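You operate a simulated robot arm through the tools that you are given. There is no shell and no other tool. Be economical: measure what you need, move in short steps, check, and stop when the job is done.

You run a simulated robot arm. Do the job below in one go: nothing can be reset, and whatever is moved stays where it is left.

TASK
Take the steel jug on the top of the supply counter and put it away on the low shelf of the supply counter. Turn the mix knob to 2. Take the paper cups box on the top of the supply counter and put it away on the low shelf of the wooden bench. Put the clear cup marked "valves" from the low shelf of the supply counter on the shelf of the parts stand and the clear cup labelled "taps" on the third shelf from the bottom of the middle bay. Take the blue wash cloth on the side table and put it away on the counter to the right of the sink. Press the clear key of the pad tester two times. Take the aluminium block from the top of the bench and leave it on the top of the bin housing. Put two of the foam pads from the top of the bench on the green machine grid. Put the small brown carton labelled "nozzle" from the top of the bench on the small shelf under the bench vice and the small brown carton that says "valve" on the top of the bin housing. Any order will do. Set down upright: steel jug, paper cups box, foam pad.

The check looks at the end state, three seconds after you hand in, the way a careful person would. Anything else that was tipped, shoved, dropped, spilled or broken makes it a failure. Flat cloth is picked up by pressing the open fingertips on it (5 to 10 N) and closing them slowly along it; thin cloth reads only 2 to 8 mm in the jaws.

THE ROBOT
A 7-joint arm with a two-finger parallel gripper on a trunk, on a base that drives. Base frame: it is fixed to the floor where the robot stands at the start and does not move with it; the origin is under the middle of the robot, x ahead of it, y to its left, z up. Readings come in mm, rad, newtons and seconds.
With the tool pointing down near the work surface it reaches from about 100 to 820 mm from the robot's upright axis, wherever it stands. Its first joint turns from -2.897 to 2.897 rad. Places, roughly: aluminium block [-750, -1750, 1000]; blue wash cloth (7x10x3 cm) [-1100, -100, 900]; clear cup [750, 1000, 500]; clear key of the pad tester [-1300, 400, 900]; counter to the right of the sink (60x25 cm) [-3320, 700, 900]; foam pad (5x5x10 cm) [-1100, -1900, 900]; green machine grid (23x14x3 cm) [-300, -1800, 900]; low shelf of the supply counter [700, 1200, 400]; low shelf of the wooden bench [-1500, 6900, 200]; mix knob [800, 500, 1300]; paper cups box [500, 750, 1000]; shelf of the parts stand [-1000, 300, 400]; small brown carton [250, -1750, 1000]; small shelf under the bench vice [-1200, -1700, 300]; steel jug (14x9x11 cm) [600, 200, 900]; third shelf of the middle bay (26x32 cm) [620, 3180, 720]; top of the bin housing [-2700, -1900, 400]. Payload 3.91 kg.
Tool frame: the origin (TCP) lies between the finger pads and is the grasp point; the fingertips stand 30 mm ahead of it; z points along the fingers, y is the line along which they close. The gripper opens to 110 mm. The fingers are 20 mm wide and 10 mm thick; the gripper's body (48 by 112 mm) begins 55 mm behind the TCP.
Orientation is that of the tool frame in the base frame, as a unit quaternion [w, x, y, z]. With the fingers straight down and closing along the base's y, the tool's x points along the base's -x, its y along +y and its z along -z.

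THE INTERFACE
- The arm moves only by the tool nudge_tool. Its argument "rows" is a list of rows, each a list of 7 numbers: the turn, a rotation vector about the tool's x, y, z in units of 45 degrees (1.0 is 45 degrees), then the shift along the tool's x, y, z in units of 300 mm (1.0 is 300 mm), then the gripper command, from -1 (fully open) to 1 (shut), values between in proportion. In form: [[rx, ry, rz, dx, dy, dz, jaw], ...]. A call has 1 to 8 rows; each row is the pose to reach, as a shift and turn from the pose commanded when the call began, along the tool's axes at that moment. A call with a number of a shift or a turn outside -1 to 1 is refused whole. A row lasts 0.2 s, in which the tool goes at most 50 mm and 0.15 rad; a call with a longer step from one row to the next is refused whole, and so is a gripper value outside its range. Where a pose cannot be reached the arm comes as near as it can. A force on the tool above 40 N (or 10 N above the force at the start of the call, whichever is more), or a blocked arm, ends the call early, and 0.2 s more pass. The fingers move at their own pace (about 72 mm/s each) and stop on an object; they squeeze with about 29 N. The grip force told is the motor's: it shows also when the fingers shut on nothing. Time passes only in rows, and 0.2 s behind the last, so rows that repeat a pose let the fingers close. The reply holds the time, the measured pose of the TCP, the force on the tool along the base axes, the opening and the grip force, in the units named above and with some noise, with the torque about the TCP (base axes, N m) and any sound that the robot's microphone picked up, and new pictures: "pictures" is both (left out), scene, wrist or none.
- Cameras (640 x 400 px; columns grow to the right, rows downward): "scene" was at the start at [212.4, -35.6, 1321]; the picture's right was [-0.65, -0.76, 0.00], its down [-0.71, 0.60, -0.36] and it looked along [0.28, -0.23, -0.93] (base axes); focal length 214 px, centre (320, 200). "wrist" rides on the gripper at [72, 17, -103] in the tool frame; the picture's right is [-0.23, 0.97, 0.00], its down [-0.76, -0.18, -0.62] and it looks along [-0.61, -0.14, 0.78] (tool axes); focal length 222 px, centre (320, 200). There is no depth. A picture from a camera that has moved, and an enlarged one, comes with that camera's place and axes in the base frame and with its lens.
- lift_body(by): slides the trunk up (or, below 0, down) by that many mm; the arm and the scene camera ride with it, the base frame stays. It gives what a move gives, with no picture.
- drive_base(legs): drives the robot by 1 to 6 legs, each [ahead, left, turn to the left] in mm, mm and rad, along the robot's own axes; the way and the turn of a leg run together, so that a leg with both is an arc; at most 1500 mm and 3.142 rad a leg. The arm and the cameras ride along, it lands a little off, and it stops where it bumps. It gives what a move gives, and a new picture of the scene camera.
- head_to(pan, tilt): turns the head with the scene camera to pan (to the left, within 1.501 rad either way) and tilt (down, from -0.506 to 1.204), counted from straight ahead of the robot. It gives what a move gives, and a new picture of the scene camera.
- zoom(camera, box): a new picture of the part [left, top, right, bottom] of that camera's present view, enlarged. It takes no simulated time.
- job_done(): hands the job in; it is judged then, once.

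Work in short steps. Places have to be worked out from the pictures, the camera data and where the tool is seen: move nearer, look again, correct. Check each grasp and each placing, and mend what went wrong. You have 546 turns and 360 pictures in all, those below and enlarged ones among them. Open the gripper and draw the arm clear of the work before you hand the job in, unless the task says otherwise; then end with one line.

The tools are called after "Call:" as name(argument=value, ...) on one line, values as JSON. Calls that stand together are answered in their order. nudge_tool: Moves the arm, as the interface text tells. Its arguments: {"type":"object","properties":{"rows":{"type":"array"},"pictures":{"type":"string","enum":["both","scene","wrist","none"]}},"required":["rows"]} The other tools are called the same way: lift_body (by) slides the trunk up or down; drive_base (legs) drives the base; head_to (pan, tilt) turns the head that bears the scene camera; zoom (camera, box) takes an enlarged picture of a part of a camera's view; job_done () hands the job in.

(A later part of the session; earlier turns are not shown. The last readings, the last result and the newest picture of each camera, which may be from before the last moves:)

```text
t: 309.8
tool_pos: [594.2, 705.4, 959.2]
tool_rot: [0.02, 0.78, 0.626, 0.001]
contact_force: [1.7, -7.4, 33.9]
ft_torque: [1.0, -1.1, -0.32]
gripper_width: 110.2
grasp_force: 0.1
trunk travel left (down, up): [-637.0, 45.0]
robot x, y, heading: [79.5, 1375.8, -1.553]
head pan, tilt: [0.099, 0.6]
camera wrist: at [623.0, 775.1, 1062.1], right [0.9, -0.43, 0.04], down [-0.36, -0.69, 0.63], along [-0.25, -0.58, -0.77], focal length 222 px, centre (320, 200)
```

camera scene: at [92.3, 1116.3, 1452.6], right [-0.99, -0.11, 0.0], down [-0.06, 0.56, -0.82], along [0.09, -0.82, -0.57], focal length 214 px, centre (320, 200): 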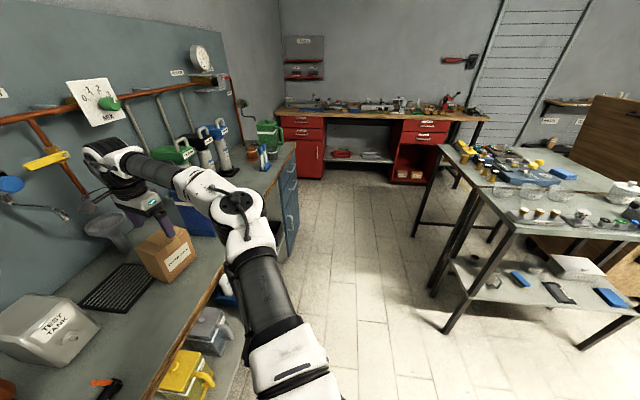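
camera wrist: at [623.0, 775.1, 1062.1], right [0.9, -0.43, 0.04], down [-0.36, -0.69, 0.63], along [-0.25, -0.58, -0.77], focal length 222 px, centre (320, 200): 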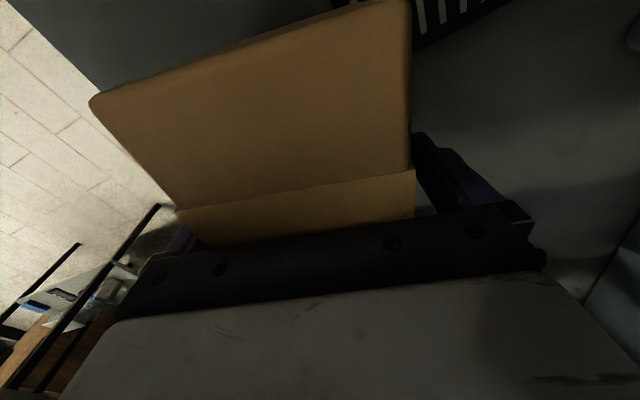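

The palm touched the box top (top ≈ z 1012). I lift 8 mm and close the fingers.

Call:
nudge_tool(rows=[[0, 0, 0, 0, 0, -0.03, -1], [0, 0, 0, 0, 0, -0.03, -0.5], [0, 0, 0, 0, 0, -0.03, 0], [0, 0, 0, 0, 0, -0.03, 0.5], [0, 0, 0, 0, 0, -0.03, 1], [0, 0, 0, 0, 0, -0.03, 1]], pictures="both")

```text
t: 311.1
tool_pos: [595.8, 705.2, 960.0]
tool_rot: [0.014, 0.779, 0.626, 0.0]
contact_force: [-0.3, -0.2, -0.5]
ft_torque: [-0.05, 0.03, 0.01]
gripper_width: 70.0
grasp_force: 29.0
trunk travel left (down, up): [-637.0, 45.0]
robot x, y, heading: [76.9, 1374.1, -1.556]
head pan, tilt: [0.099, 0.6]
camera scene: at [92.3, 1116.1, 1452.4], right [-0.99, -0.11, 0.0], down [-0.06, 0.56, -0.82], along [0.09, -0.82, -0.57], focal length 214 px, centre (320, 200)
camera wrist: at [625.5, 774.6, 1062.8], right [0.9, -0.43, 0.03], down [-0.35, -0.69, 0.63], along [-0.25, -0.58, -0.77], focal length 222 px, centre (320, 200)
```

scene: 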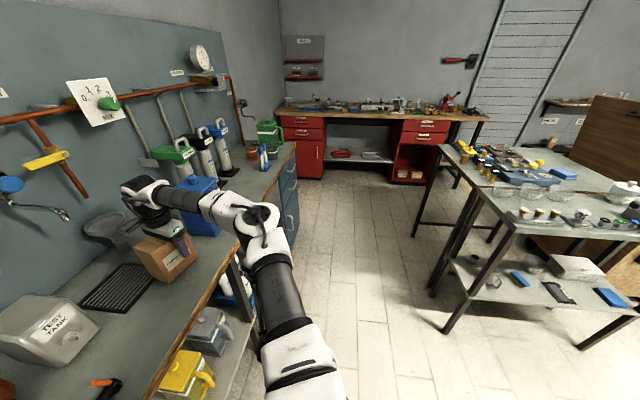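
wrist: 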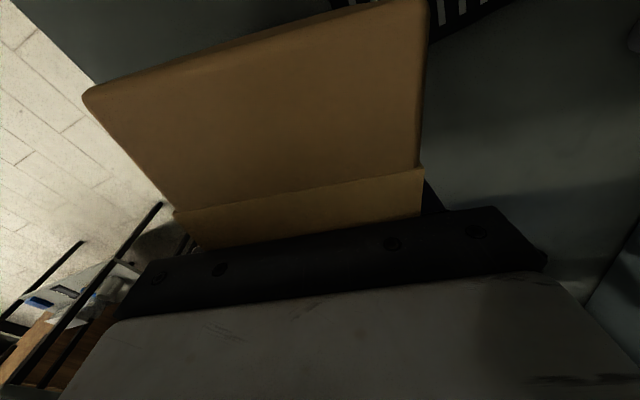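

Gripped at 70 mm. I lift 100 mm.

Call:
nudge_tool(rows=[[0, 0, 0, 0, 0, -0.1, 1], [0, 0, 0, 0, 0, -0.22, 1], [0, 0, 0, 0, 0, -0.35, 1], [0, 0, 0, 0, 0, -0.35, 1]], pictures="both")

```text
t: 312.1
tool_pos: [594.0, 711.4, 1066.8]
tool_rot: [0.016, 0.779, 0.627, 0.0]
contact_force: [-0.1, 0.1, -4.4]
ft_torque: [-0.05, 0.06, 0.04]
gripper_width: 70.0
grasp_force: 29.4
trunk travel left (down, up): [-637.0, 45.0]
robot x, y, heading: [82.0, 1374.3, -1.561]
head pan, tilt: [0.099, 0.6]
camera scene: at [92.5, 1115.8, 1452.4], right [-0.99, -0.11, 0.0], down [-0.07, 0.56, -0.82], along [0.09, -0.82, -0.57], focal length 214 px, centre (320, 200)
camera wrist: at [623.6, 780.4, 1168.9], right [0.9, -0.43, 0.03], down [-0.35, -0.69, 0.63], along [-0.25, -0.58, -0.77], focal length 222 px, centre (320, 200)
```

scene: 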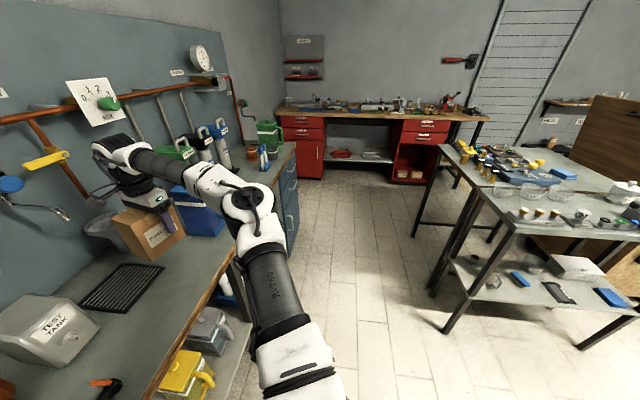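
wrist: 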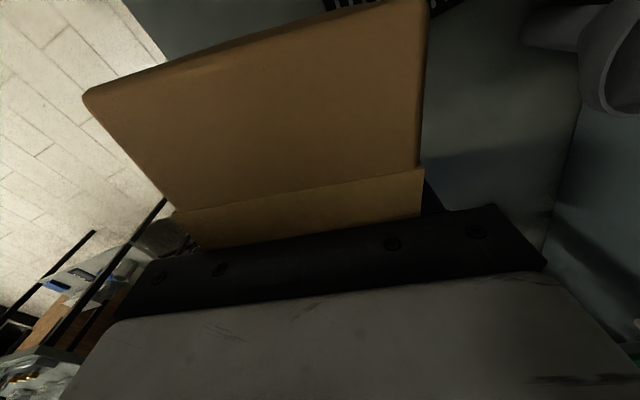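

Box lifted. I swing it back off the counter in front of the robot.

Call:
nudge_tool(rows=[[0, 0, -0.04, 0, -0.14, 0, 1], [0, 0, -0.08, 0, -0.28, 0, 1], [0, 0, -0.12, 0, -0.42, 0, 1], [0, 0, -0.16, 0, -0.56, 0, 1], [0, 0, -0.2, 0, -0.7, 0, 1], [0, 0, -0.25, 0, -0.84, 0, 1], [0, 0, -0.3, 0, -0.98, 0, 1]], pictures="none")

Call:
nudge_tool(rows=[[0, 0, -0.05, 0, -0.1, 0, 1], [0, 0, -0.1, 0, -0.2, 0, 1], [0, 0, -0.2, 0, -0.3, 0, 1]], pictures="scene")

```text
t: 313.8
tool_pos: [305.6, 772.3, 1055.7]
tool_rot: [0.016, 0.7, 0.714, -0.001]
contact_force: [1.2, 0.2, -2.6]
ft_torque: [-0.07, -0.01, -0.01]
gripper_width: 69.7
grasp_force: 28.8
trunk travel left (down, up): [-637.0, 45.0]
robot x, y, heading: [82.2, 1377.1, -1.556]
head pan, tilt: [0.099, 0.6]
```

```text
t: 314.6
tool_pos: [215.8, 768.7, 1055.3]
tool_rot: [0.016, 0.641, 0.768, -0.003]
contact_force: [0.1, -0.5, -3.8]
ft_torque: [-0.07, 0.01, -0.01]
gripper_width: 69.9
grasp_force: 28.7
trunk travel left (down, up): [-637.0, 45.0]
robot x, y, heading: [80.1, 1374.7, -1.555]
head pan, tilt: [0.099, 0.6]
camera scene: at [91.5, 1116.3, 1452.6], right [-0.99, -0.11, 0.0], down [-0.06, 0.56, -0.83], along [0.09, -0.82, -0.56], focal length 214 px, centre (320, 200)
```

scene: 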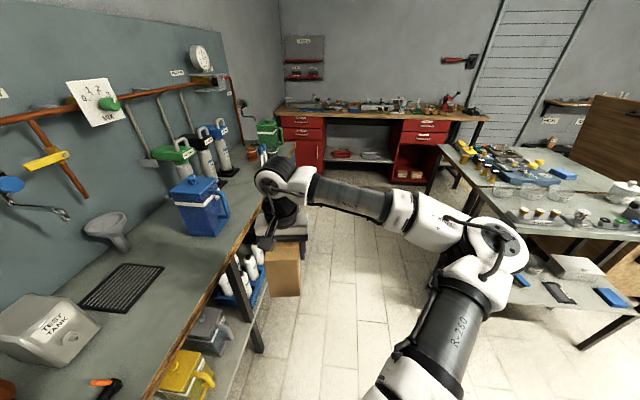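

I retract the box closer to the robot before turning around.

Call:
nudge_tool(rows=[[0, 0, 0, 0.13, 0.03, 0, 1], [0, 0, 0, 0.26, 0.06, 0, 1], [0, 0, 0, 0.39, 0.09, 0, 1], [0, 0, 0, 0.5, 0.1, 0, 1], [0, 0, 0, 0.5, 0.1, 0, 1]], pictures="none")

Call:
drive_base(legs=[[0, -130, 0], [0, 0, -1.57]])

```text
t: 315.8
tool_pos: [217.2, 921.7, 1051.9]
tool_rot: [0.016, 0.642, 0.766, -0.003]
contact_force: [-1.0, 0.0, -2.7]
ft_torque: [-0.03, -0.01, 0.02]
gripper_width: 69.8
grasp_force: 29.4
trunk travel left (down, up): [-637.0, 45.0]
robot x, y, heading: [81.8, 1373.6, -1.556]
head pan, tilt: [0.099, 0.6]
```

```text
t: 321.3
tool_pos: [-494.5, 1230.8, 1051.7]
tool_rot: [0.009, 0.996, 0.093, -0.013]
contact_force: [0.4, 0.6, -3.1]
ft_torque: [-0.01, 0.07, -0.01]
gripper_width: 69.9
grasp_force: 29.3
trunk travel left (down, up): [-637.0, 45.0]
robot x, y, heading: [-43.7, 1370.3, -3.119]
head pan, tilt: [0.099, 0.6]
camera scene: at [-303.3, 1357.6, 1452.6], right [-0.12, 0.99, 0.0], down [0.56, 0.07, -0.82], along [-0.82, -0.1, -0.57], focal length 214 px, centre (320, 200)
```

scene: 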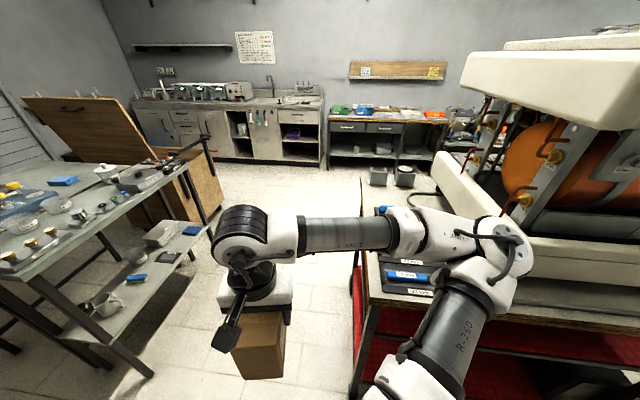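

The elbow is near the machine; I shift 60 mm toward +x then finish the right turn to face +y.

Call:
drive_base(legs=[[-60, 0, 0], [0, 0, -1.59]])

Call:
head_to(pan=0.2, tilt=0.3)

```text
t: 326.2
tool_pos: [-113.7, 1827.4, 1052.1]
tool_rot: [-0.003, 0.76, -0.65, -0.015]
contact_force: [0.1, 0.0, -3.4]
ft_torque: [0.08, 0.02, 0.01]
gripper_width: 70.0
grasp_force: 29.1
trunk travel left (down, up): [-637.0, 45.0]
robot x, y, heading: [15.0, 1374.0, 1.564]
head pan, tilt: [0.099, 0.6]
camera scene: at [6.9, 1632.1, 1452.6], right [1.0, 0.09, 0.0], down [0.05, -0.56, -0.82], along [-0.08, 0.82, -0.57], focal length 214 px, centre (320, 200)
```

scene: 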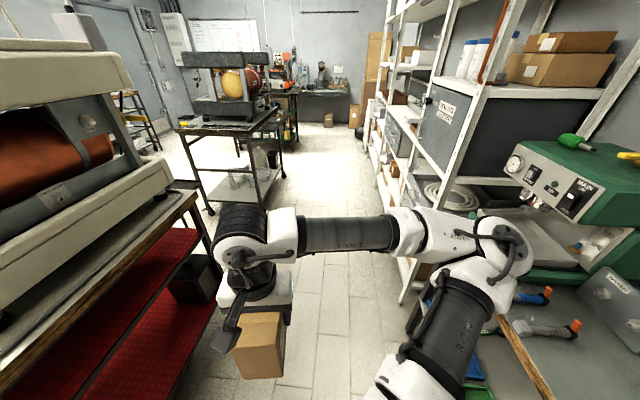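

```text
t: 327.0
tool_pos: [-113.0, 1827.6, 1051.8]
tool_rot: [-0.003, 0.759, -0.65, -0.016]
contact_force: [-0.1, -0.6, -4.1]
ft_torque: [0.07, 0.0, -0.02]
gripper_width: 69.9
grasp_force: 29.0
trunk travel left (down, up): [-637.0, 45.0]
robot x, y, heading: [14.0, 1374.7, 1.566]
head pan, tilt: [0.201, 0.3]
camera scene: at [-3.0, 1635.7, 1480.0], right [0.98, 0.19, 0.0], down [0.06, -0.29, -0.95], along [-0.18, 0.94, -0.3], focal length 214 px, centre (320, 200)
```

scene: 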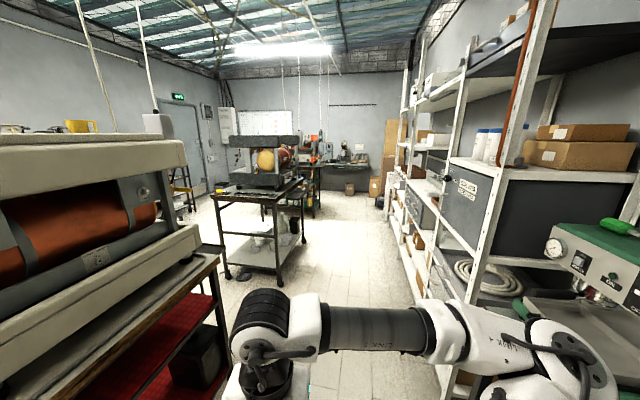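

The corridor ahead is open. I drive forward along +y, shifting left 100 mm.

Call:
drive_base(legs=[[300, 100, 0], [1500, 0, 0], [1300, 0, 0]])

Call:
head_to(pan=0.5, tilt=0.35)

```text
t: 342.4
tool_pos: [-94.0, 4950.2, 1051.6]
tool_rot: [-0.003, 0.746, -0.665, -0.015]
contact_force: [0.4, 0.4, -2.8]
ft_torque: [0.09, 0.01, -0.03]
gripper_width: 70.2
grasp_force: 29.3
trunk travel left (down, up): [-637.0, 45.0]
robot x, y, heading: [16.1, 4493.0, 1.518]
head pan, tilt: [0.201, 0.3]
camera scene: at [9.5, 4753.6, 1480.0], right [0.99, 0.15, 0.0], down [0.05, -0.29, -0.96], along [-0.15, 0.94, -0.3], focal length 214 px, centre (320, 200)
```

scene: 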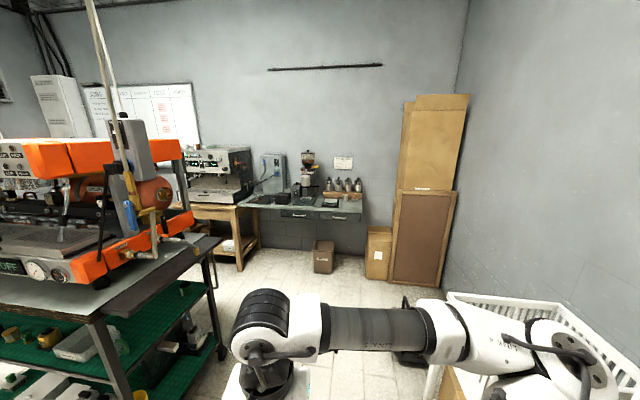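

```text
t: 343.2
tool_pos: [-93.8, 4949.4, 1052.2]
tool_rot: [-0.003, 0.746, -0.665, -0.016]
contact_force: [0.7, 0.8, -3.3]
ft_torque: [0.09, 0.01, 0.0]
gripper_width: 70.0
grasp_force: 28.4
trunk travel left (down, up): [-637.0, 45.0]
robot x, y, heading: [15.9, 4491.3, 1.522]
head pan, tilt: [0.499, 0.351]
camera scene: at [-16.8, 4744.8, 1475.4], right [0.9, 0.44, 0.0], down [0.15, -0.31, -0.94], along [-0.41, 0.84, -0.34], focal length 214 px, centre (320, 200)
```

scene: 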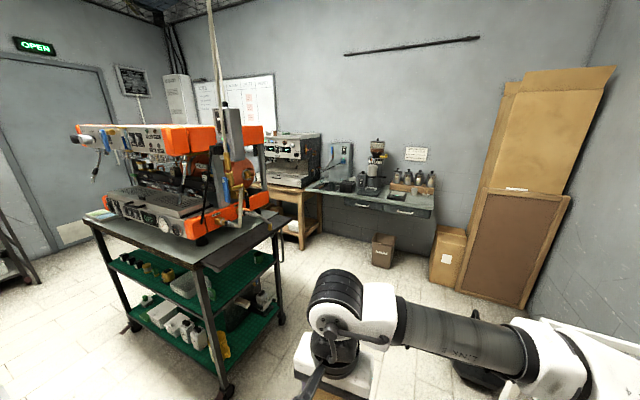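

The wooden bench (light legs, low shelf) is ahead left, its near-right leg ≈ (−1240,6727). I zoom on its low shelf.

Call:
zoom(camera="scene", box=[230, 170, 350, 260])

```text
4.44 times, centred on (290, 215) of scene
camera zoom: at [-16.8, 4744.8, 1475.4], right [0.9, 0.44, 0.0], down [0.15, -0.31, -0.94], along [-0.41, 0.84, -0.34], focal length 953 px, centre (453, 133)
```

zoom: 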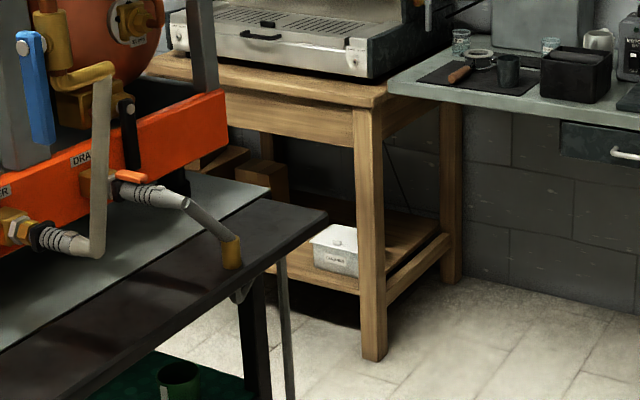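

I drive ahead 1300 and look at the bench.

Call:
drive_base(legs=[[1300, 0, 0.05]])

Call:
head_to(pan=1.0, tilt=0.45)

```text
t: 348.7
tool_pos: [-77.8, 6103.5, 1053.1]
tool_rot: [-0.004, 0.756, -0.654, -0.015]
contact_force: [-0.4, -0.5, -3.2]
ft_torque: [0.09, 0.0, 0.03]
gripper_width: 69.9
grasp_force: 29.2
trunk travel left (down, up): [-637.0, 45.0]
robot x, y, heading: [47.0, 5646.7, 1.553]
head pan, tilt: [0.499, 0.351]
stopped in leg 1: the robot was blocked; the commanded pose is now the measured one
camera scene: at [4.6, 5899.7, 1475.6], right [0.89, 0.46, 0.0], down [0.16, -0.3, -0.94], along [-0.44, 0.83, -0.34], focal length 214 px, centre (320, 200)
```

scene: 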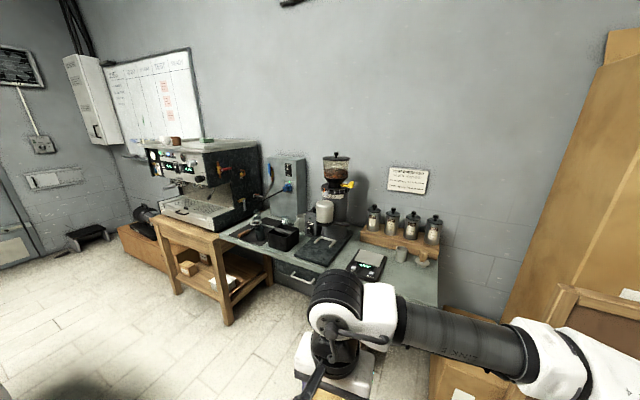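

```text
t: 349.6
tool_pos: [-78.4, 6104.1, 1052.2]
tool_rot: [-0.004, 0.757, -0.654, -0.015]
contact_force: [0.0, 0.0, -3.2]
ft_torque: [0.06, -0.02, -0.02]
gripper_width: 69.8
grasp_force: 29.0
trunk travel left (down, up): [-637.0, 45.0]
robot x, y, heading: [46.4, 5647.0, 1.553]
head pan, tilt: [1.0, 0.45]
camera scene: at [-28.0, 5869.5, 1466.2], right [0.55, 0.83, 0.0], down [0.36, -0.24, -0.9], along [-0.75, 0.5, -0.44], focal length 214 px, centre (320, 200)
```

scene: 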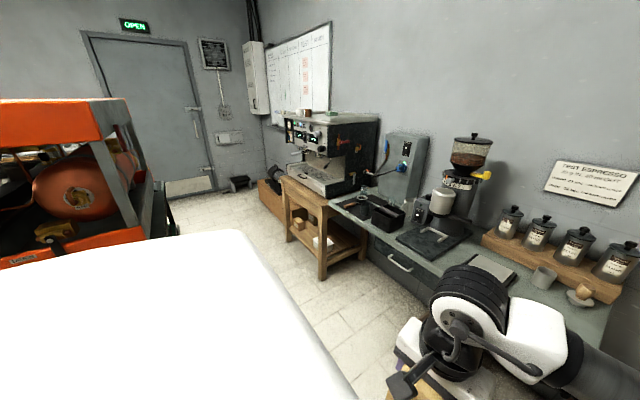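

Blocked again by something in front/right. I look that way to see what was touched.

Call:
head_to(pan=-0.6, tilt=0.8)

```text
t: 351.3
tool_pos: [-76.9, 6104.6, 1051.1]
tool_rot: [-0.003, 0.756, -0.655, -0.016]
contact_force: [0.1, -0.3, -3.4]
ft_torque: [0.08, 0.03, 0.01]
gripper_width: 69.8
grasp_force: 28.9
trunk travel left (down, up): [-637.0, 45.0]
robot x, y, heading: [44.2, 5647.2, 1.557]
head pan, tilt: [-0.6, 0.799]
camera scene: at [95.0, 5884.4, 1435.7], right [0.82, -0.58, 0.0], down [-0.41, -0.58, -0.7], along [0.4, 0.57, -0.72], focal length 214 px, centre (320, 200)
```

scene: 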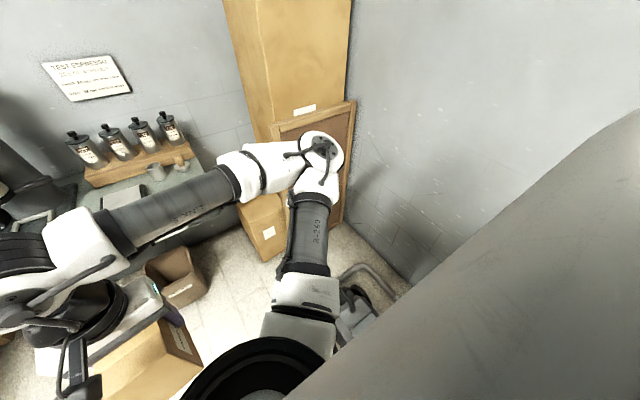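

A trolley stands to the right; I back slightly, move left away from it, then forward.

Call:
drive_base(legs=[[-40, 100, 0], [0, 420, 0], [560, 0, 0]])

Call:
head_to(pan=0.9, tilt=0.6)

```text
t: 355.9
tool_pos: [-577.2, 6074.4, 1052.1]
tool_rot: [-0.003, 0.755, -0.656, -0.016]
contact_force: [0.2, -0.1, -3.6]
ft_torque: [0.06, -0.03, -0.01]
gripper_width: 69.9
grasp_force: 29.0
trunk travel left (down, up): [-637.0, 45.0]
robot x, y, heading: [-458.6, 5618.9, 1.548]
head pan, tilt: [-0.6, 0.799]
stopped in leg 2: the robot was blocked; the commanded pose is now the measured one
camera scene: at [-404.6, 5854.2, 1435.5], right [0.81, -0.58, 0.0], down [-0.42, -0.58, -0.7], along [0.4, 0.57, -0.72], focal length 214 px, centre (320, 200)
```

scene: 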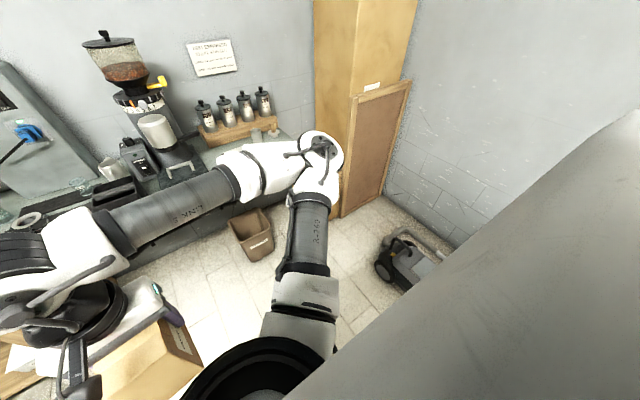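

```text
t: 357.5
tool_pos: [-576.5, 6073.1, 1051.6]
tool_rot: [-0.003, 0.754, -0.657, -0.016]
contact_force: [0.3, 0.0, -3.2]
ft_torque: [0.07, -0.04, 0.01]
gripper_width: 69.8
grasp_force: 29.2
trunk travel left (down, up): [-637.0, 45.0]
robot x, y, heading: [-454.8, 5619.9, 1.55]
head pan, tilt: [0.901, 0.6]
camera scene: at [-519.1, 5845.0, 1452.7], right [0.64, 0.77, 0.0], down [0.43, -0.36, -0.83], along [-0.64, 0.53, -0.56], focal length 214 px, centre (320, 200)
```

scene: 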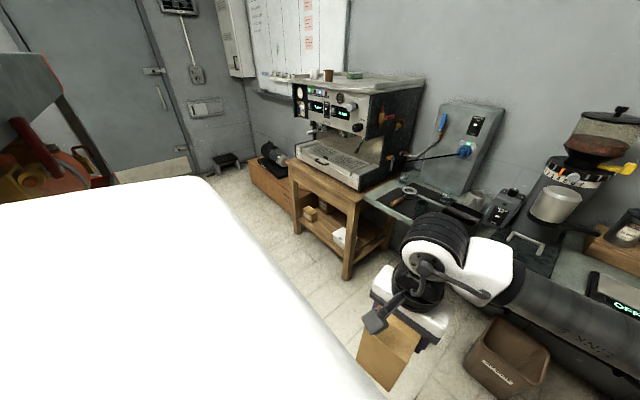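

The cart blocked on the left; I ease 25 mm right and go forward 560.

Call:
drive_base(legs=[[0, -30, 0], [540, 0, 0]])

```text
t: 361.1
tool_pos: [-536.8, 6612.4, 1051.6]
tool_rot: [-0.003, 0.755, -0.655, -0.014]
contact_force: [0.1, -0.8, -3.7]
ft_torque: [0.05, -0.04, -0.01]
gripper_width: 69.9
grasp_force: 29.2
trunk travel left (down, up): [-637.0, 45.0]
robot x, y, heading: [-416.3, 6158.7, 1.543]
head pan, tilt: [0.901, 0.6]
camera scene: at [-480.7, 6382.9, 1452.5], right [0.64, 0.77, 0.0], down [0.43, -0.36, -0.82], along [-0.64, 0.53, -0.57], focal length 214 px, centre (320, 200)
```

scene: 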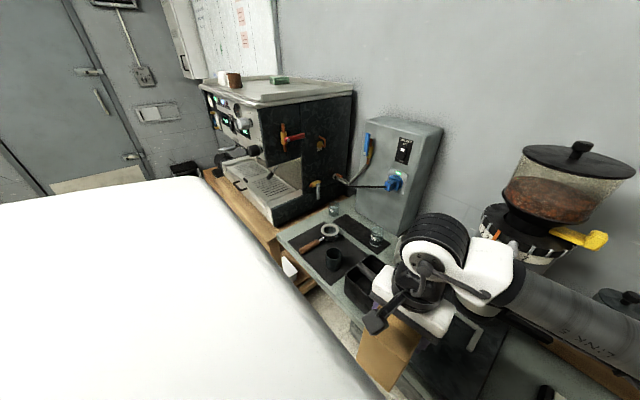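

I turn left 0.9 rad away from the counter, then look.

Call:
drive_base(legs=[[-60, 0, 0], [0, 0, 0.9]])

Call:
head_to(pan=0.0, tilt=0.6)

```text
t: 364.5
tool_pos: [-852.4, 6278.1, 1052.2]
tool_rot: [0.003, 0.966, -0.257, -0.015]
contact_force: [-0.1, -0.6, -2.1]
ft_torque: [0.01, 0.02, 0.01]
gripper_width: 70.0
grasp_force: 28.6
trunk travel left (down, up): [-637.0, 45.0]
robot x, y, heading: [-420.0, 6096.3, 2.457]
head pan, tilt: [0.901, 0.6]
camera scene: at [-636.4, 6182.7, 1452.6], right [-0.22, 0.98, 0.0], down [0.55, 0.12, -0.82], along [-0.81, -0.18, -0.57], focal length 214 px, centre (320, 200)
```

scene: 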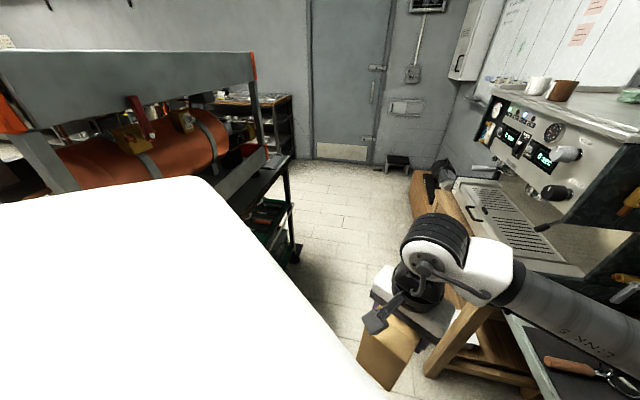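

```text
t: 365.7
tool_pos: [-853.1, 6279.0, 1051.9]
tool_rot: [0.003, 0.966, -0.257, -0.014]
contact_force: [0.8, 0.2, -3.7]
ft_torque: [0.07, 0.06, 0.01]
gripper_width: 69.7
grasp_force: 28.9
trunk travel left (down, up): [-637.0, 45.0]
robot x, y, heading: [-414.3, 6093.0, 2.459]
head pan, tilt: [0.0, 0.6]
camera scene: at [-618.6, 6257.7, 1452.6], right [0.63, 0.78, 0.0], down [0.44, -0.36, -0.82], along [-0.64, 0.52, -0.57], focal length 214 px, centre (320, 200)
```

scene: 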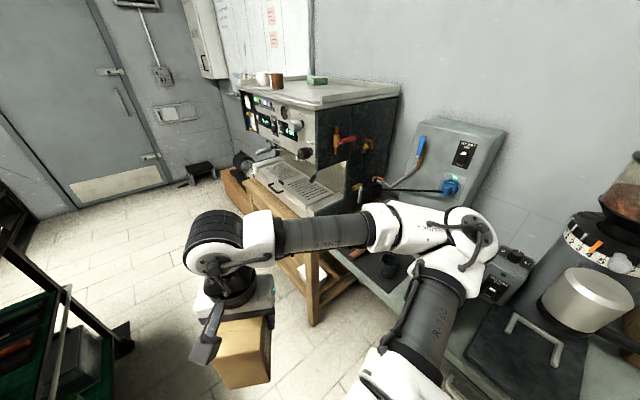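

Working from the west side keeps the elbow in free space. I turn to face −x and pass between cart and bench.

Call:
drive_base(legs=[[0, 0, 0.68], [0, -140, 0], [700, 0, 0]])

```text
t: 372.8
tool_pos: [-1574.2, 6113.1, 1051.8]
tool_rot: [0.008, 0.997, 0.077, -0.012]
contact_force: [0.4, 0.2, -3.8]
ft_torque: [0.0, 0.06, 0.0]
gripper_width: 69.9
grasp_force: 28.7
trunk travel left (down, up): [-637.0, 45.0]
robot x, y, heading: [-1117.9, 6241.5, 3.141]
head pan, tilt: [0.0, 0.6]
camera scene: at [-1377.7, 6243.7, 1452.5], right [0.01, 1.0, 0.0], down [0.57, 0.0, -0.82], along [-0.82, 0.01, -0.57], focal length 214 px, centre (320, 200)
```

scene: 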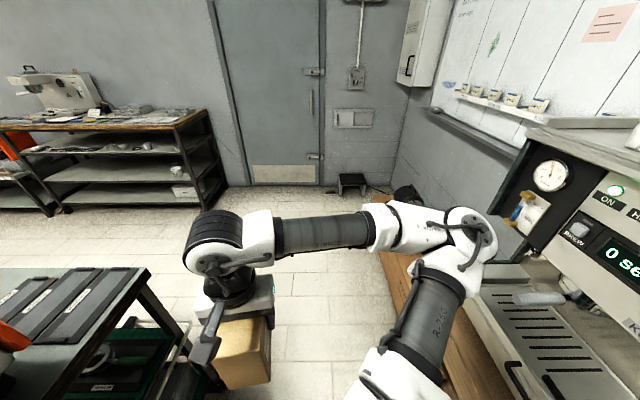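

Path is clear; I continue 650 ahead and then turn right to face the bench (heading ≈1.1).

Call:
drive_base(legs=[[650, 0, 0], [0, 0, -1.0]])

Call:
head_to(pan=-0.6, tilt=0.6)

```text
t: 378.7
tool_pos: [-2148.1, 6526.1, 1051.0]
tool_rot: [0.002, 0.931, -0.364, -0.013]
contact_force: [-0.2, -0.4, -3.9]
ft_torque: [0.04, 0.03, -0.03]
gripper_width: 69.9
grasp_force: 28.7
trunk travel left (down, up): [-637.0, 45.0]
robot x, y, heading: [-1768.6, 6248.5, 2.217]
head pan, tilt: [0.0, 0.6]
stopped in leg 2: the robot was blocked; the commanded pose is now the measured one
camera scene: at [-1926.1, 6452.5, 1452.2], right [0.8, 0.6, 0.0], down [0.34, -0.45, -0.82], along [-0.5, 0.66, -0.57], focal length 214 px, centre (320, 200)
```

scene: 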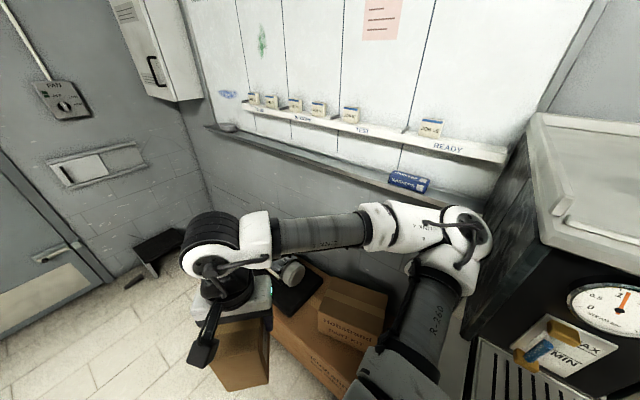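

```text
t: 379.7
tool_pos: [-2149.0, 6526.1, 1050.2]
tool_rot: [0.002, 0.93, -0.366, -0.012]
contact_force: [-0.5, -0.6, -3.1]
ft_torque: [0.05, 0.07, 0.0]
gripper_width: 69.6
grasp_force: 29.0
trunk travel left (down, up): [-637.0, 45.0]
robot x, y, heading: [-1769.2, 6242.9, 2.215]
head pan, tilt: [-0.6, 0.6]
camera scene: at [-1878.2, 6470.4, 1452.2], right [1.0, 0.04, 0.0], down [0.03, -0.56, -0.82], along [-0.03, 0.82, -0.57], focal length 214 px, centre (320, 200)
```

scene: 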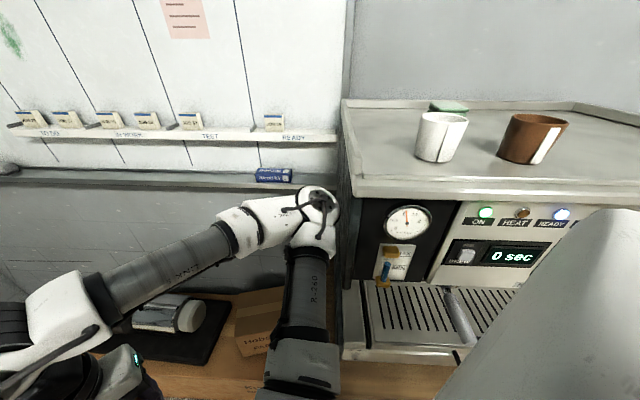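

The elbow met the espresso machine's side while turning. I turn back left, go west into open floor, and turn around there.

Call:
drive_base(legs=[[0, 0, 0.93], [530, 0, 0], [0, 240, 0]])

Call:
head_to(pan=-1.3, tilt=0.4)

```text
t: 387.4
tool_pos: [-2758.7, 5853.0, 1050.7]
tool_rot: [0.009, 0.995, 0.097, -0.012]
contact_force: [-0.5, -0.3, -3.3]
ft_torque: [0.01, 0.07, 0.02]
gripper_width: 69.9
grasp_force: 29.2
trunk travel left (down, up): [-637.0, 45.0]
robot x, y, heading: [-2308.7, 5994.2, -3.125]
head pan, tilt: [-0.6, 0.6]
camera scene: at [-2554.2, 6041.5, 1452.6], right [0.55, 0.84, 0.0], down [0.47, -0.31, -0.83], along [-0.69, 0.45, -0.56], focal length 214 px, centre (320, 200)
```

scene: 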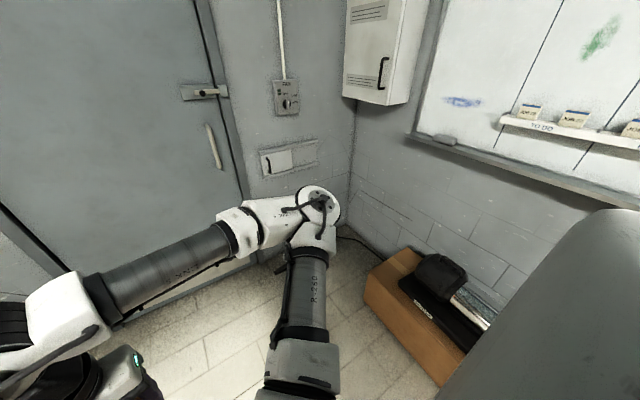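

```text
t: 388.5
tool_pos: [-2759.5, 5853.7, 1051.2]
tool_rot: [0.008, 0.995, 0.097, -0.012]
contact_force: [-0.4, 0.7, -3.3]
ft_torque: [-0.03, 0.07, 0.0]
gripper_width: 70.1
grasp_force: 29.1
trunk travel left (down, up): [-637.0, 45.0]
robot x, y, heading: [-2311.9, 5993.8, -3.12]
head pan, tilt: [-1.3, 0.4]
camera scene: at [-2506.9, 6082.1, 1470.8], right [0.96, 0.29, 0.0], down [0.11, -0.37, -0.92], along [-0.26, 0.88, -0.39], focal length 214 px, centre (320, 200)
```

scene: 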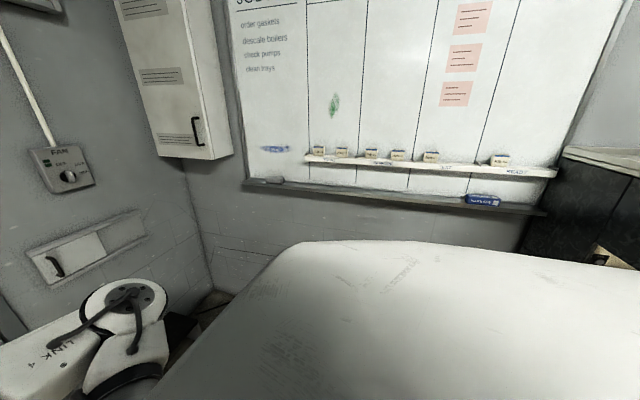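

Room is sufficient to turn right here. I turn to heading ≈0.8.

Call:
drive_base(legs=[[0, 0, -1.6], [0, 0, -0.75]])

Call:
head_to(pan=0.0, tilt=0.6)

```text
t: 394.9
tool_pos: [-2105.3, 6419.3, 1052.3]
tool_rot: [0.007, -0.484, 0.875, 0.012]
contact_force: [-0.5, -0.4, -3.4]
ft_torque: [0.03, -0.05, 0.01]
gripper_width: 70.0
grasp_force: 29.1
trunk travel left (down, up): [-637.0, 45.0]
robot x, y, heading: [-2310.0, 5996.3, 0.837]
head pan, tilt: [-1.3, 0.4]
camera scene: at [-2113.1, 6080.8, 1470.8], right [-0.45, -0.89, 0.0], down [-0.35, 0.17, -0.92], along [0.82, -0.41, -0.39], focal length 214 px, centre (320, 200)
```

scene: 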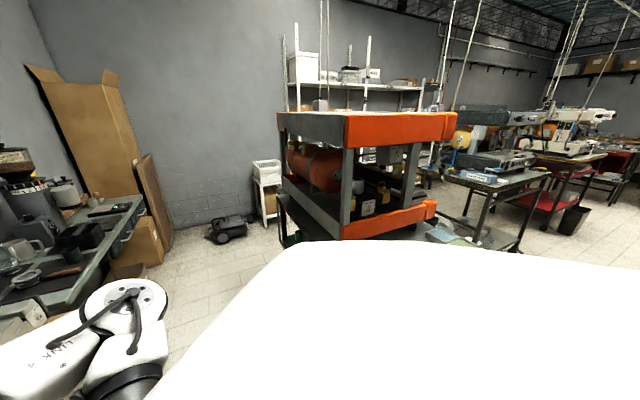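

```text
t: 396.3
tool_pos: [-2106.2, 6420.7, 1050.7]
tool_rot: [0.007, -0.484, 0.875, 0.013]
contact_force: [-0.3, 0.2, -3.2]
ft_torque: [0.03, -0.01, 0.01]
gripper_width: 70.3
grasp_force: 28.7
trunk travel left (down, up): [-637.0, 45.0]
robot x, y, heading: [-2309.1, 5998.4, 0.832]
head pan, tilt: [0.0, 0.6]
camera scene: at [-2136.5, 6188.0, 1452.6], right [0.74, -0.67, 0.0], down [-0.38, -0.42, -0.83], along [0.55, 0.61, -0.56], focal length 214 px, centre (320, 200)
```

scene: 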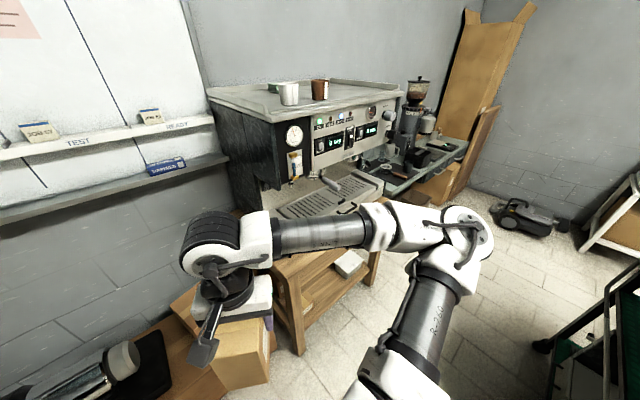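

I lower the trunk 400 here to see the bench's low shelf.

Call:
lift_body(by=-400)

Call:
head_to(pan=-0.1, tilt=0.45)

```text
t: 400.2
tool_pos: [-2106.6, 6419.8, 651.3]
tool_rot: [0.008, -0.484, 0.875, 0.012]
contact_force: [0.8, -0.2, -3.2]
ft_torque: [0.01, -0.08, 0.02]
gripper_width: 70.1
grasp_force: 29.0
trunk travel left (down, up): [-237.0, 445.0]
robot x, y, heading: [-2309.7, 5994.0, 0.834]
head pan, tilt: [0.0, 0.6]
```

```text
t: 400.9
tool_pos: [-2106.3, 6421.5, 651.9]
tool_rot: [0.007, -0.484, 0.875, 0.011]
contact_force: [0.0, 0.7, -3.8]
ft_torque: [0.05, -0.06, -0.03]
gripper_width: 69.9
grasp_force: 29.1
trunk travel left (down, up): [-237.0, 445.0]
robot x, y, heading: [-2314.9, 5992.8, 0.83]
head pan, tilt: [-0.099, 0.45]
camera scene: at [-2127.8, 6184.1, 1066.1], right [0.67, -0.74, 0.0], down [-0.32, -0.29, -0.9], along [0.67, 0.6, -0.44], focal length 214 px, centre (320, 200)
```

scene: 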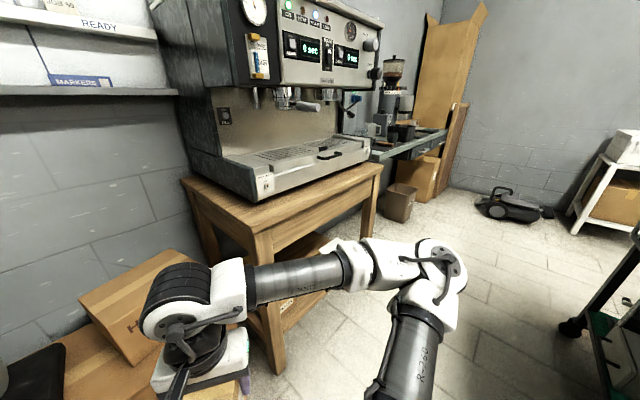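

Bench top is ~z 710 with an apron; I need to go in low. I lower the trunk to its limit, then the arm to z≈370.

Call:
lift_body(by=-165)

Call:
nudge_tool(rows=[[0, 0, 0, 0, 0, 0.12, 1], [0, 0, 0, 0, 0, 0.24, 1], [0, 0, 0, 0, 0, 0.36, 1], [0, 0, 0, 0, 0, 0.36, 1]], pictures="scene")

```text
t: 402.8
tool_pos: [-2106.3, 6420.2, 486.1]
tool_rot: [0.007, -0.484, 0.875, 0.012]
contact_force: [-0.1, -0.9, -3.4]
ft_torque: [0.06, -0.05, 0.02]
gripper_width: 69.8
grasp_force: 28.9
trunk travel left (down, up): [-72.0, 610.0]
robot x, y, heading: [-2312.5, 5995.8, 0.833]
head pan, tilt: [-0.099, 0.45]
```

```text
t: 403.8
tool_pos: [-2100.7, 6448.2, 380.8]
tool_rot: [0.006, -0.485, 0.874, 0.012]
contact_force: [0.2, -0.6, -3.0]
ft_torque: [0.05, -0.04, 0.01]
gripper_width: 69.9
grasp_force: 29.3
out of reach, approached as far as the arm can: row 1, 2, 3, 4
trunk travel left (down, up): [-72.0, 610.0]
robot x, y, heading: [-2309.5, 5995.6, 0.832]
head pan, tilt: [-0.099, 0.45]
camera scene: at [-2127.8, 6184.1, 901.1], right [0.67, -0.74, 0.0], down [-0.32, -0.29, -0.9], along [0.67, 0.6, -0.44], focal length 214 px, centre (320, 200)
```

scene: 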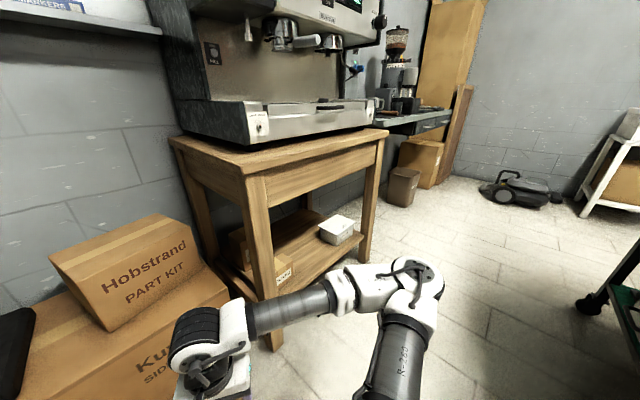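

I zoom in on the shelf to find the free area.

Call:
zoom(camera="scene", box=[200, 170, 400, 320])

```text
2.67 times, centred on (300, 245) of scene
camera zoom: at [-2127.8, 6184.1, 901.1], right [0.67, -0.74, 0.0], down [-0.32, -0.29, -0.9], along [0.67, 0.6, -0.44], focal length 572 px, centre (373, 80)
```

zoom: 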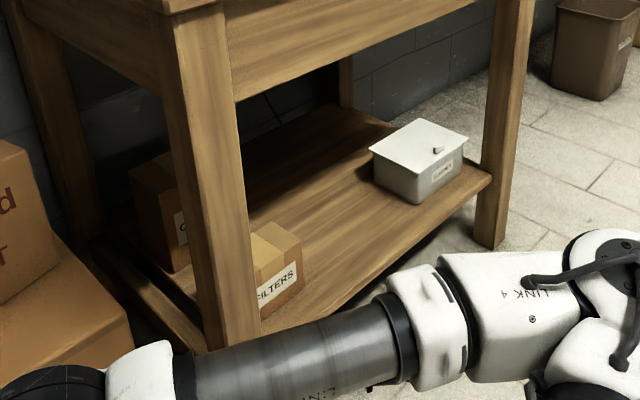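

Free spot ≈ (−1560,6790) between FILTERS and the white box. I turn right 0.33, then drive to about (−1900,6150).

Call:
drive_base(legs=[[0, 0, -0.33], [434, -61, 0]])

```text
t: 407.5
tool_pos: [-1564.4, 6509.2, 380.8]
tool_rot: [0.007, -0.334, 0.943, 0.01]
contact_force: [-0.3, -0.6, -2.6]
ft_torque: [0.02, -0.03, -0.01]
gripper_width: 69.9
grasp_force: 29.2
trunk travel left (down, up): [-72.0, 610.0]
robot x, y, heading: [-1906.6, 6146.9, 0.501]
head pan, tilt: [-0.099, 0.45]
camera scene: at [-1673.1, 6267.2, 901.1], right [0.39, -0.92, 0.0], down [-0.4, -0.17, -0.9], along [0.83, 0.35, -0.44], focal length 214 px, centre (320, 200)
```

scene: 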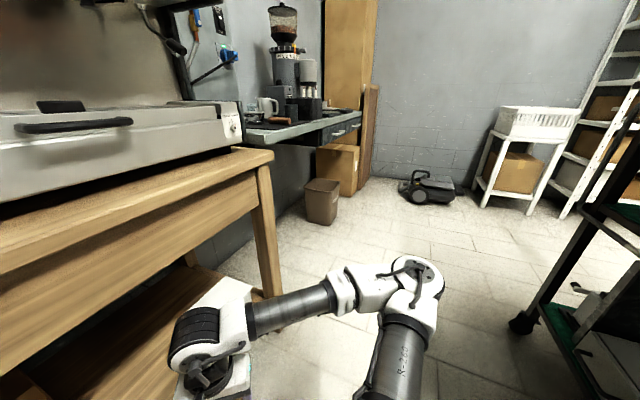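

I look left toward the opening and lower the tool by 50 mm.

Call:
nudge_tool(rows=[[0, 0, 0, 0, 0, 0.08, 1], [0, 0, 0, 0, 0, 0.17, 1], [0, 0, 0, 0, 0, 0.17, 1]], pictures="wrist")

Call:
head_to(pan=0.5, tilt=0.6)

```text
t: 408.3
tool_pos: [-1562.4, 6509.2, 327.8]
tool_rot: [0.008, -0.334, 0.943, 0.011]
contact_force: [0.8, -0.9, -3.6]
ft_torque: [0.02, -0.01, 0.01]
gripper_width: 70.0
grasp_force: 28.8
trunk travel left (down, up): [-72.0, 610.0]
robot x, y, heading: [-1908.0, 6147.9, 0.51]
head pan, tilt: [-0.099, 0.45]
camera wrist: at [-1631.0, 6473.1, 430.9], right [-0.44, 0.9, 0.02], down [0.7, 0.33, 0.64], along [0.57, 0.29, -0.77], focal length 222 px, centre (320, 200)
```

wrist: 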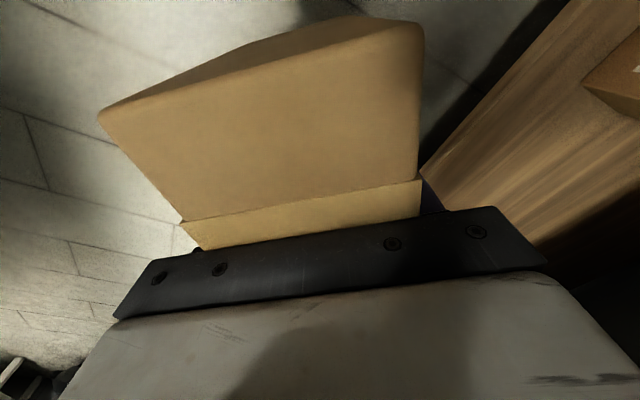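

```text
t: 409.3
tool_pos: [-1563.1, 6509.3, 329.5]
tool_rot: [0.008, -0.334, 0.942, 0.011]
contact_force: [-0.7, 0.3, -3.6]
ft_torque: [0.02, -0.07, -0.01]
gripper_width: 69.9
grasp_force: 28.5
trunk travel left (down, up): [-72.0, 610.0]
robot x, y, heading: [-1904.9, 6147.3, 0.5]
head pan, tilt: [0.499, 0.6]
camera scene: at [-1710.0, 6305.5, 887.6], right [0.84, -0.54, 0.0], down [-0.3, -0.48, -0.83], along [0.44, 0.7, -0.56], focal length 214 px, centre (320, 200)
```

scene: 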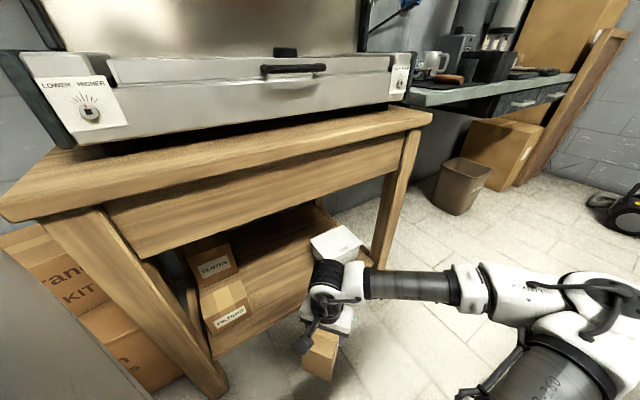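

Clear view: spot (−1570,6780) is free and the apron bottom is ~z 650. I move the box in.

Call:
nudge_tool(rows=[[0, 0, 0, -0.094, 0.12, 0, 1], [0, 0, 0, -0.188, 0.24, 0, 1], [0, 0, 0, -0.282, 0.36, 0, 1], [0, 0, 0, -0.376, 0.48, 0, 1], [0, 0, 0, -0.47, 0.6, 0, 1], [0, 0, 0, -0.55, 0.715, 0, 1], [0, 0, 0, -0.55, 0.715, 0, 1]], pictures="both")

```text
t: 410.9
tool_pos: [-1566.3, 6782.1, 335.7]
tool_rot: [0.008, -0.334, 0.943, 0.009]
contact_force: [-0.4, 0.8, -3.8]
ft_torque: [0.02, -0.01, -0.02]
gripper_width: 69.8
grasp_force: 29.1
trunk travel left (down, up): [-72.0, 610.0]
robot x, y, heading: [-1905.9, 6149.6, 0.507]
head pan, tilt: [0.499, 0.6]
camera scene: at [-1710.1, 6305.6, 887.6], right [0.84, -0.54, 0.0], down [-0.3, -0.48, -0.82], along [0.44, 0.7, -0.57], focal length 214 px, centre (320, 200)
camera wrist: at [-1635.5, 6746.4, 438.2], right [-0.44, 0.9, 0.02], down [0.7, 0.33, 0.64], along [0.57, 0.29, -0.77], focal length 222 px, centre (320, 200)
```

scene: 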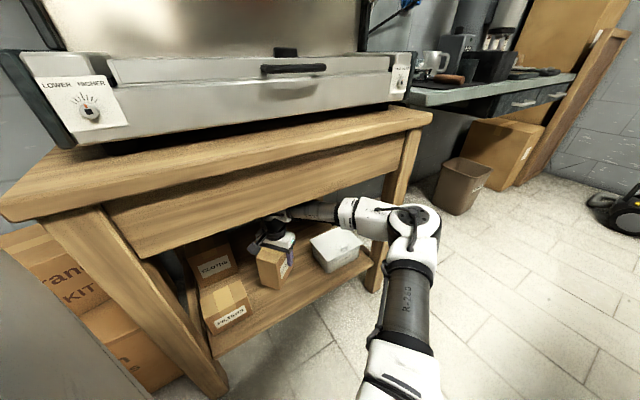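
wrist: 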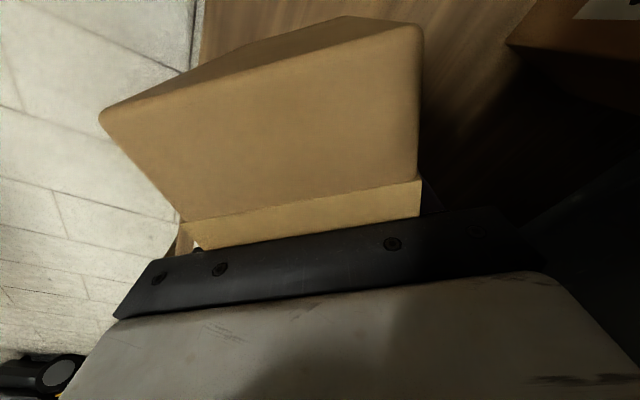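

I shift the box 30 mm deeper, then lower until contact.

Call:
nudge_tool(rows=[[0, 0, 0, -0.063, 0.078, 0.05, 1], [0, 0, 0, -0.063, 0.078, 0.1, 1], [0, 0, 0, -0.063, 0.078, 0.14, 1], [0, 0, 0, -0.063, 0.078, 0.17, 1], [0, 0, 0, -0.063, 0.078, 0.19, 1], [0, 0, 0, -0.063, 0.078, 0.21, 1], [0, 0, 0, -0.063, 0.078, 0.23, 1]], pictures="none")

```text
t: 412.5
tool_pos: [-1568.5, 6813.5, 277.4]
tool_rot: [0.009, -0.334, 0.943, 0.011]
contact_force: [-2.8, -14.9, 36.9]
ft_torque: [-1.8, -1.14, -0.52]
gripper_width: 70.0
grasp_force: 29.1
trunk travel left (down, up): [-72.0, 610.0]
robot x, y, heading: [-1907.4, 6149.7, 0.501]
head pan, tilt: [0.499, 0.6]
```

Contact (37 N). I ease up 8 mm and release, then view.

Call:
nudge_tool(rows=[[0, 0, 0, 0, 0, -0.03, 1], [0, 0, 0, 0, 0, -0.03, 0.2], [0, 0, 0, 0, 0, -0.03, -0.4], [0, 0, 0, 0, 0, -0.03, -1], [0, 0, 0, 0, 0, -0.03, -1], [0, 0, 0, 0, 0, -0.12, -1], [0, 0, 0, 0, 0, -0.25, -1]], pictures="both")

```text
t: 414.1
tool_pos: [-1572.9, 6806.6, 338.4]
tool_rot: [0.006, -0.334, 0.942, 0.007]
contact_force: [-0.4, -0.7, -0.8]
ft_torque: [-0.02, 0.01, 0.01]
gripper_width: 110.0
grasp_force: 0.0
trunk travel left (down, up): [-72.0, 610.0]
robot x, y, heading: [-1908.2, 6143.7, 0.51]
head pan, tilt: [0.499, 0.6]
camera scene: at [-1709.3, 6306.6, 885.5], right [0.84, -0.54, 0.0], down [-0.31, -0.48, -0.82], along [0.44, 0.69, -0.57], focal length 214 px, centre (320, 200)
camera wrist: at [-1640.2, 6772.1, 440.6], right [-0.44, 0.9, 0.01], down [0.7, 0.33, 0.63], along [0.57, 0.29, -0.77], focal length 222 px, centre (320, 200)
```

scene: 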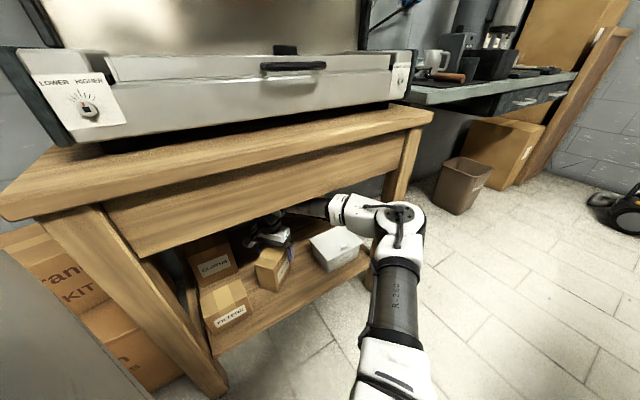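
wrist: 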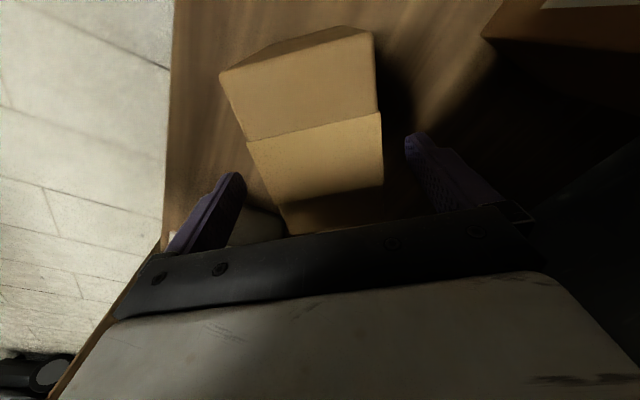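

Box stands upright on the bench's low shelf. I rise 35 mm and retract out.

Call:
nudge_tool(rows=[[0, 0, 0, 0, 0, -0.11, -1], [0, 0, 0, 0.09, -0.12, -0.11, -1], [0, 0, 0, 0.18, -0.24, -0.11, -1], [0, 0, 0, 0.27, -0.36, -0.11, -1], [0, 0, 0, 0.36, -0.48, -0.11, -1], [0, 0, 0, 0.45, -0.6, -0.11, -1], [0, 0, 0, 0.58, -0.72, -0.11, -1]], pictures="scene")

```text
refused: row 7 steps farther than a row can; nothing moved
```

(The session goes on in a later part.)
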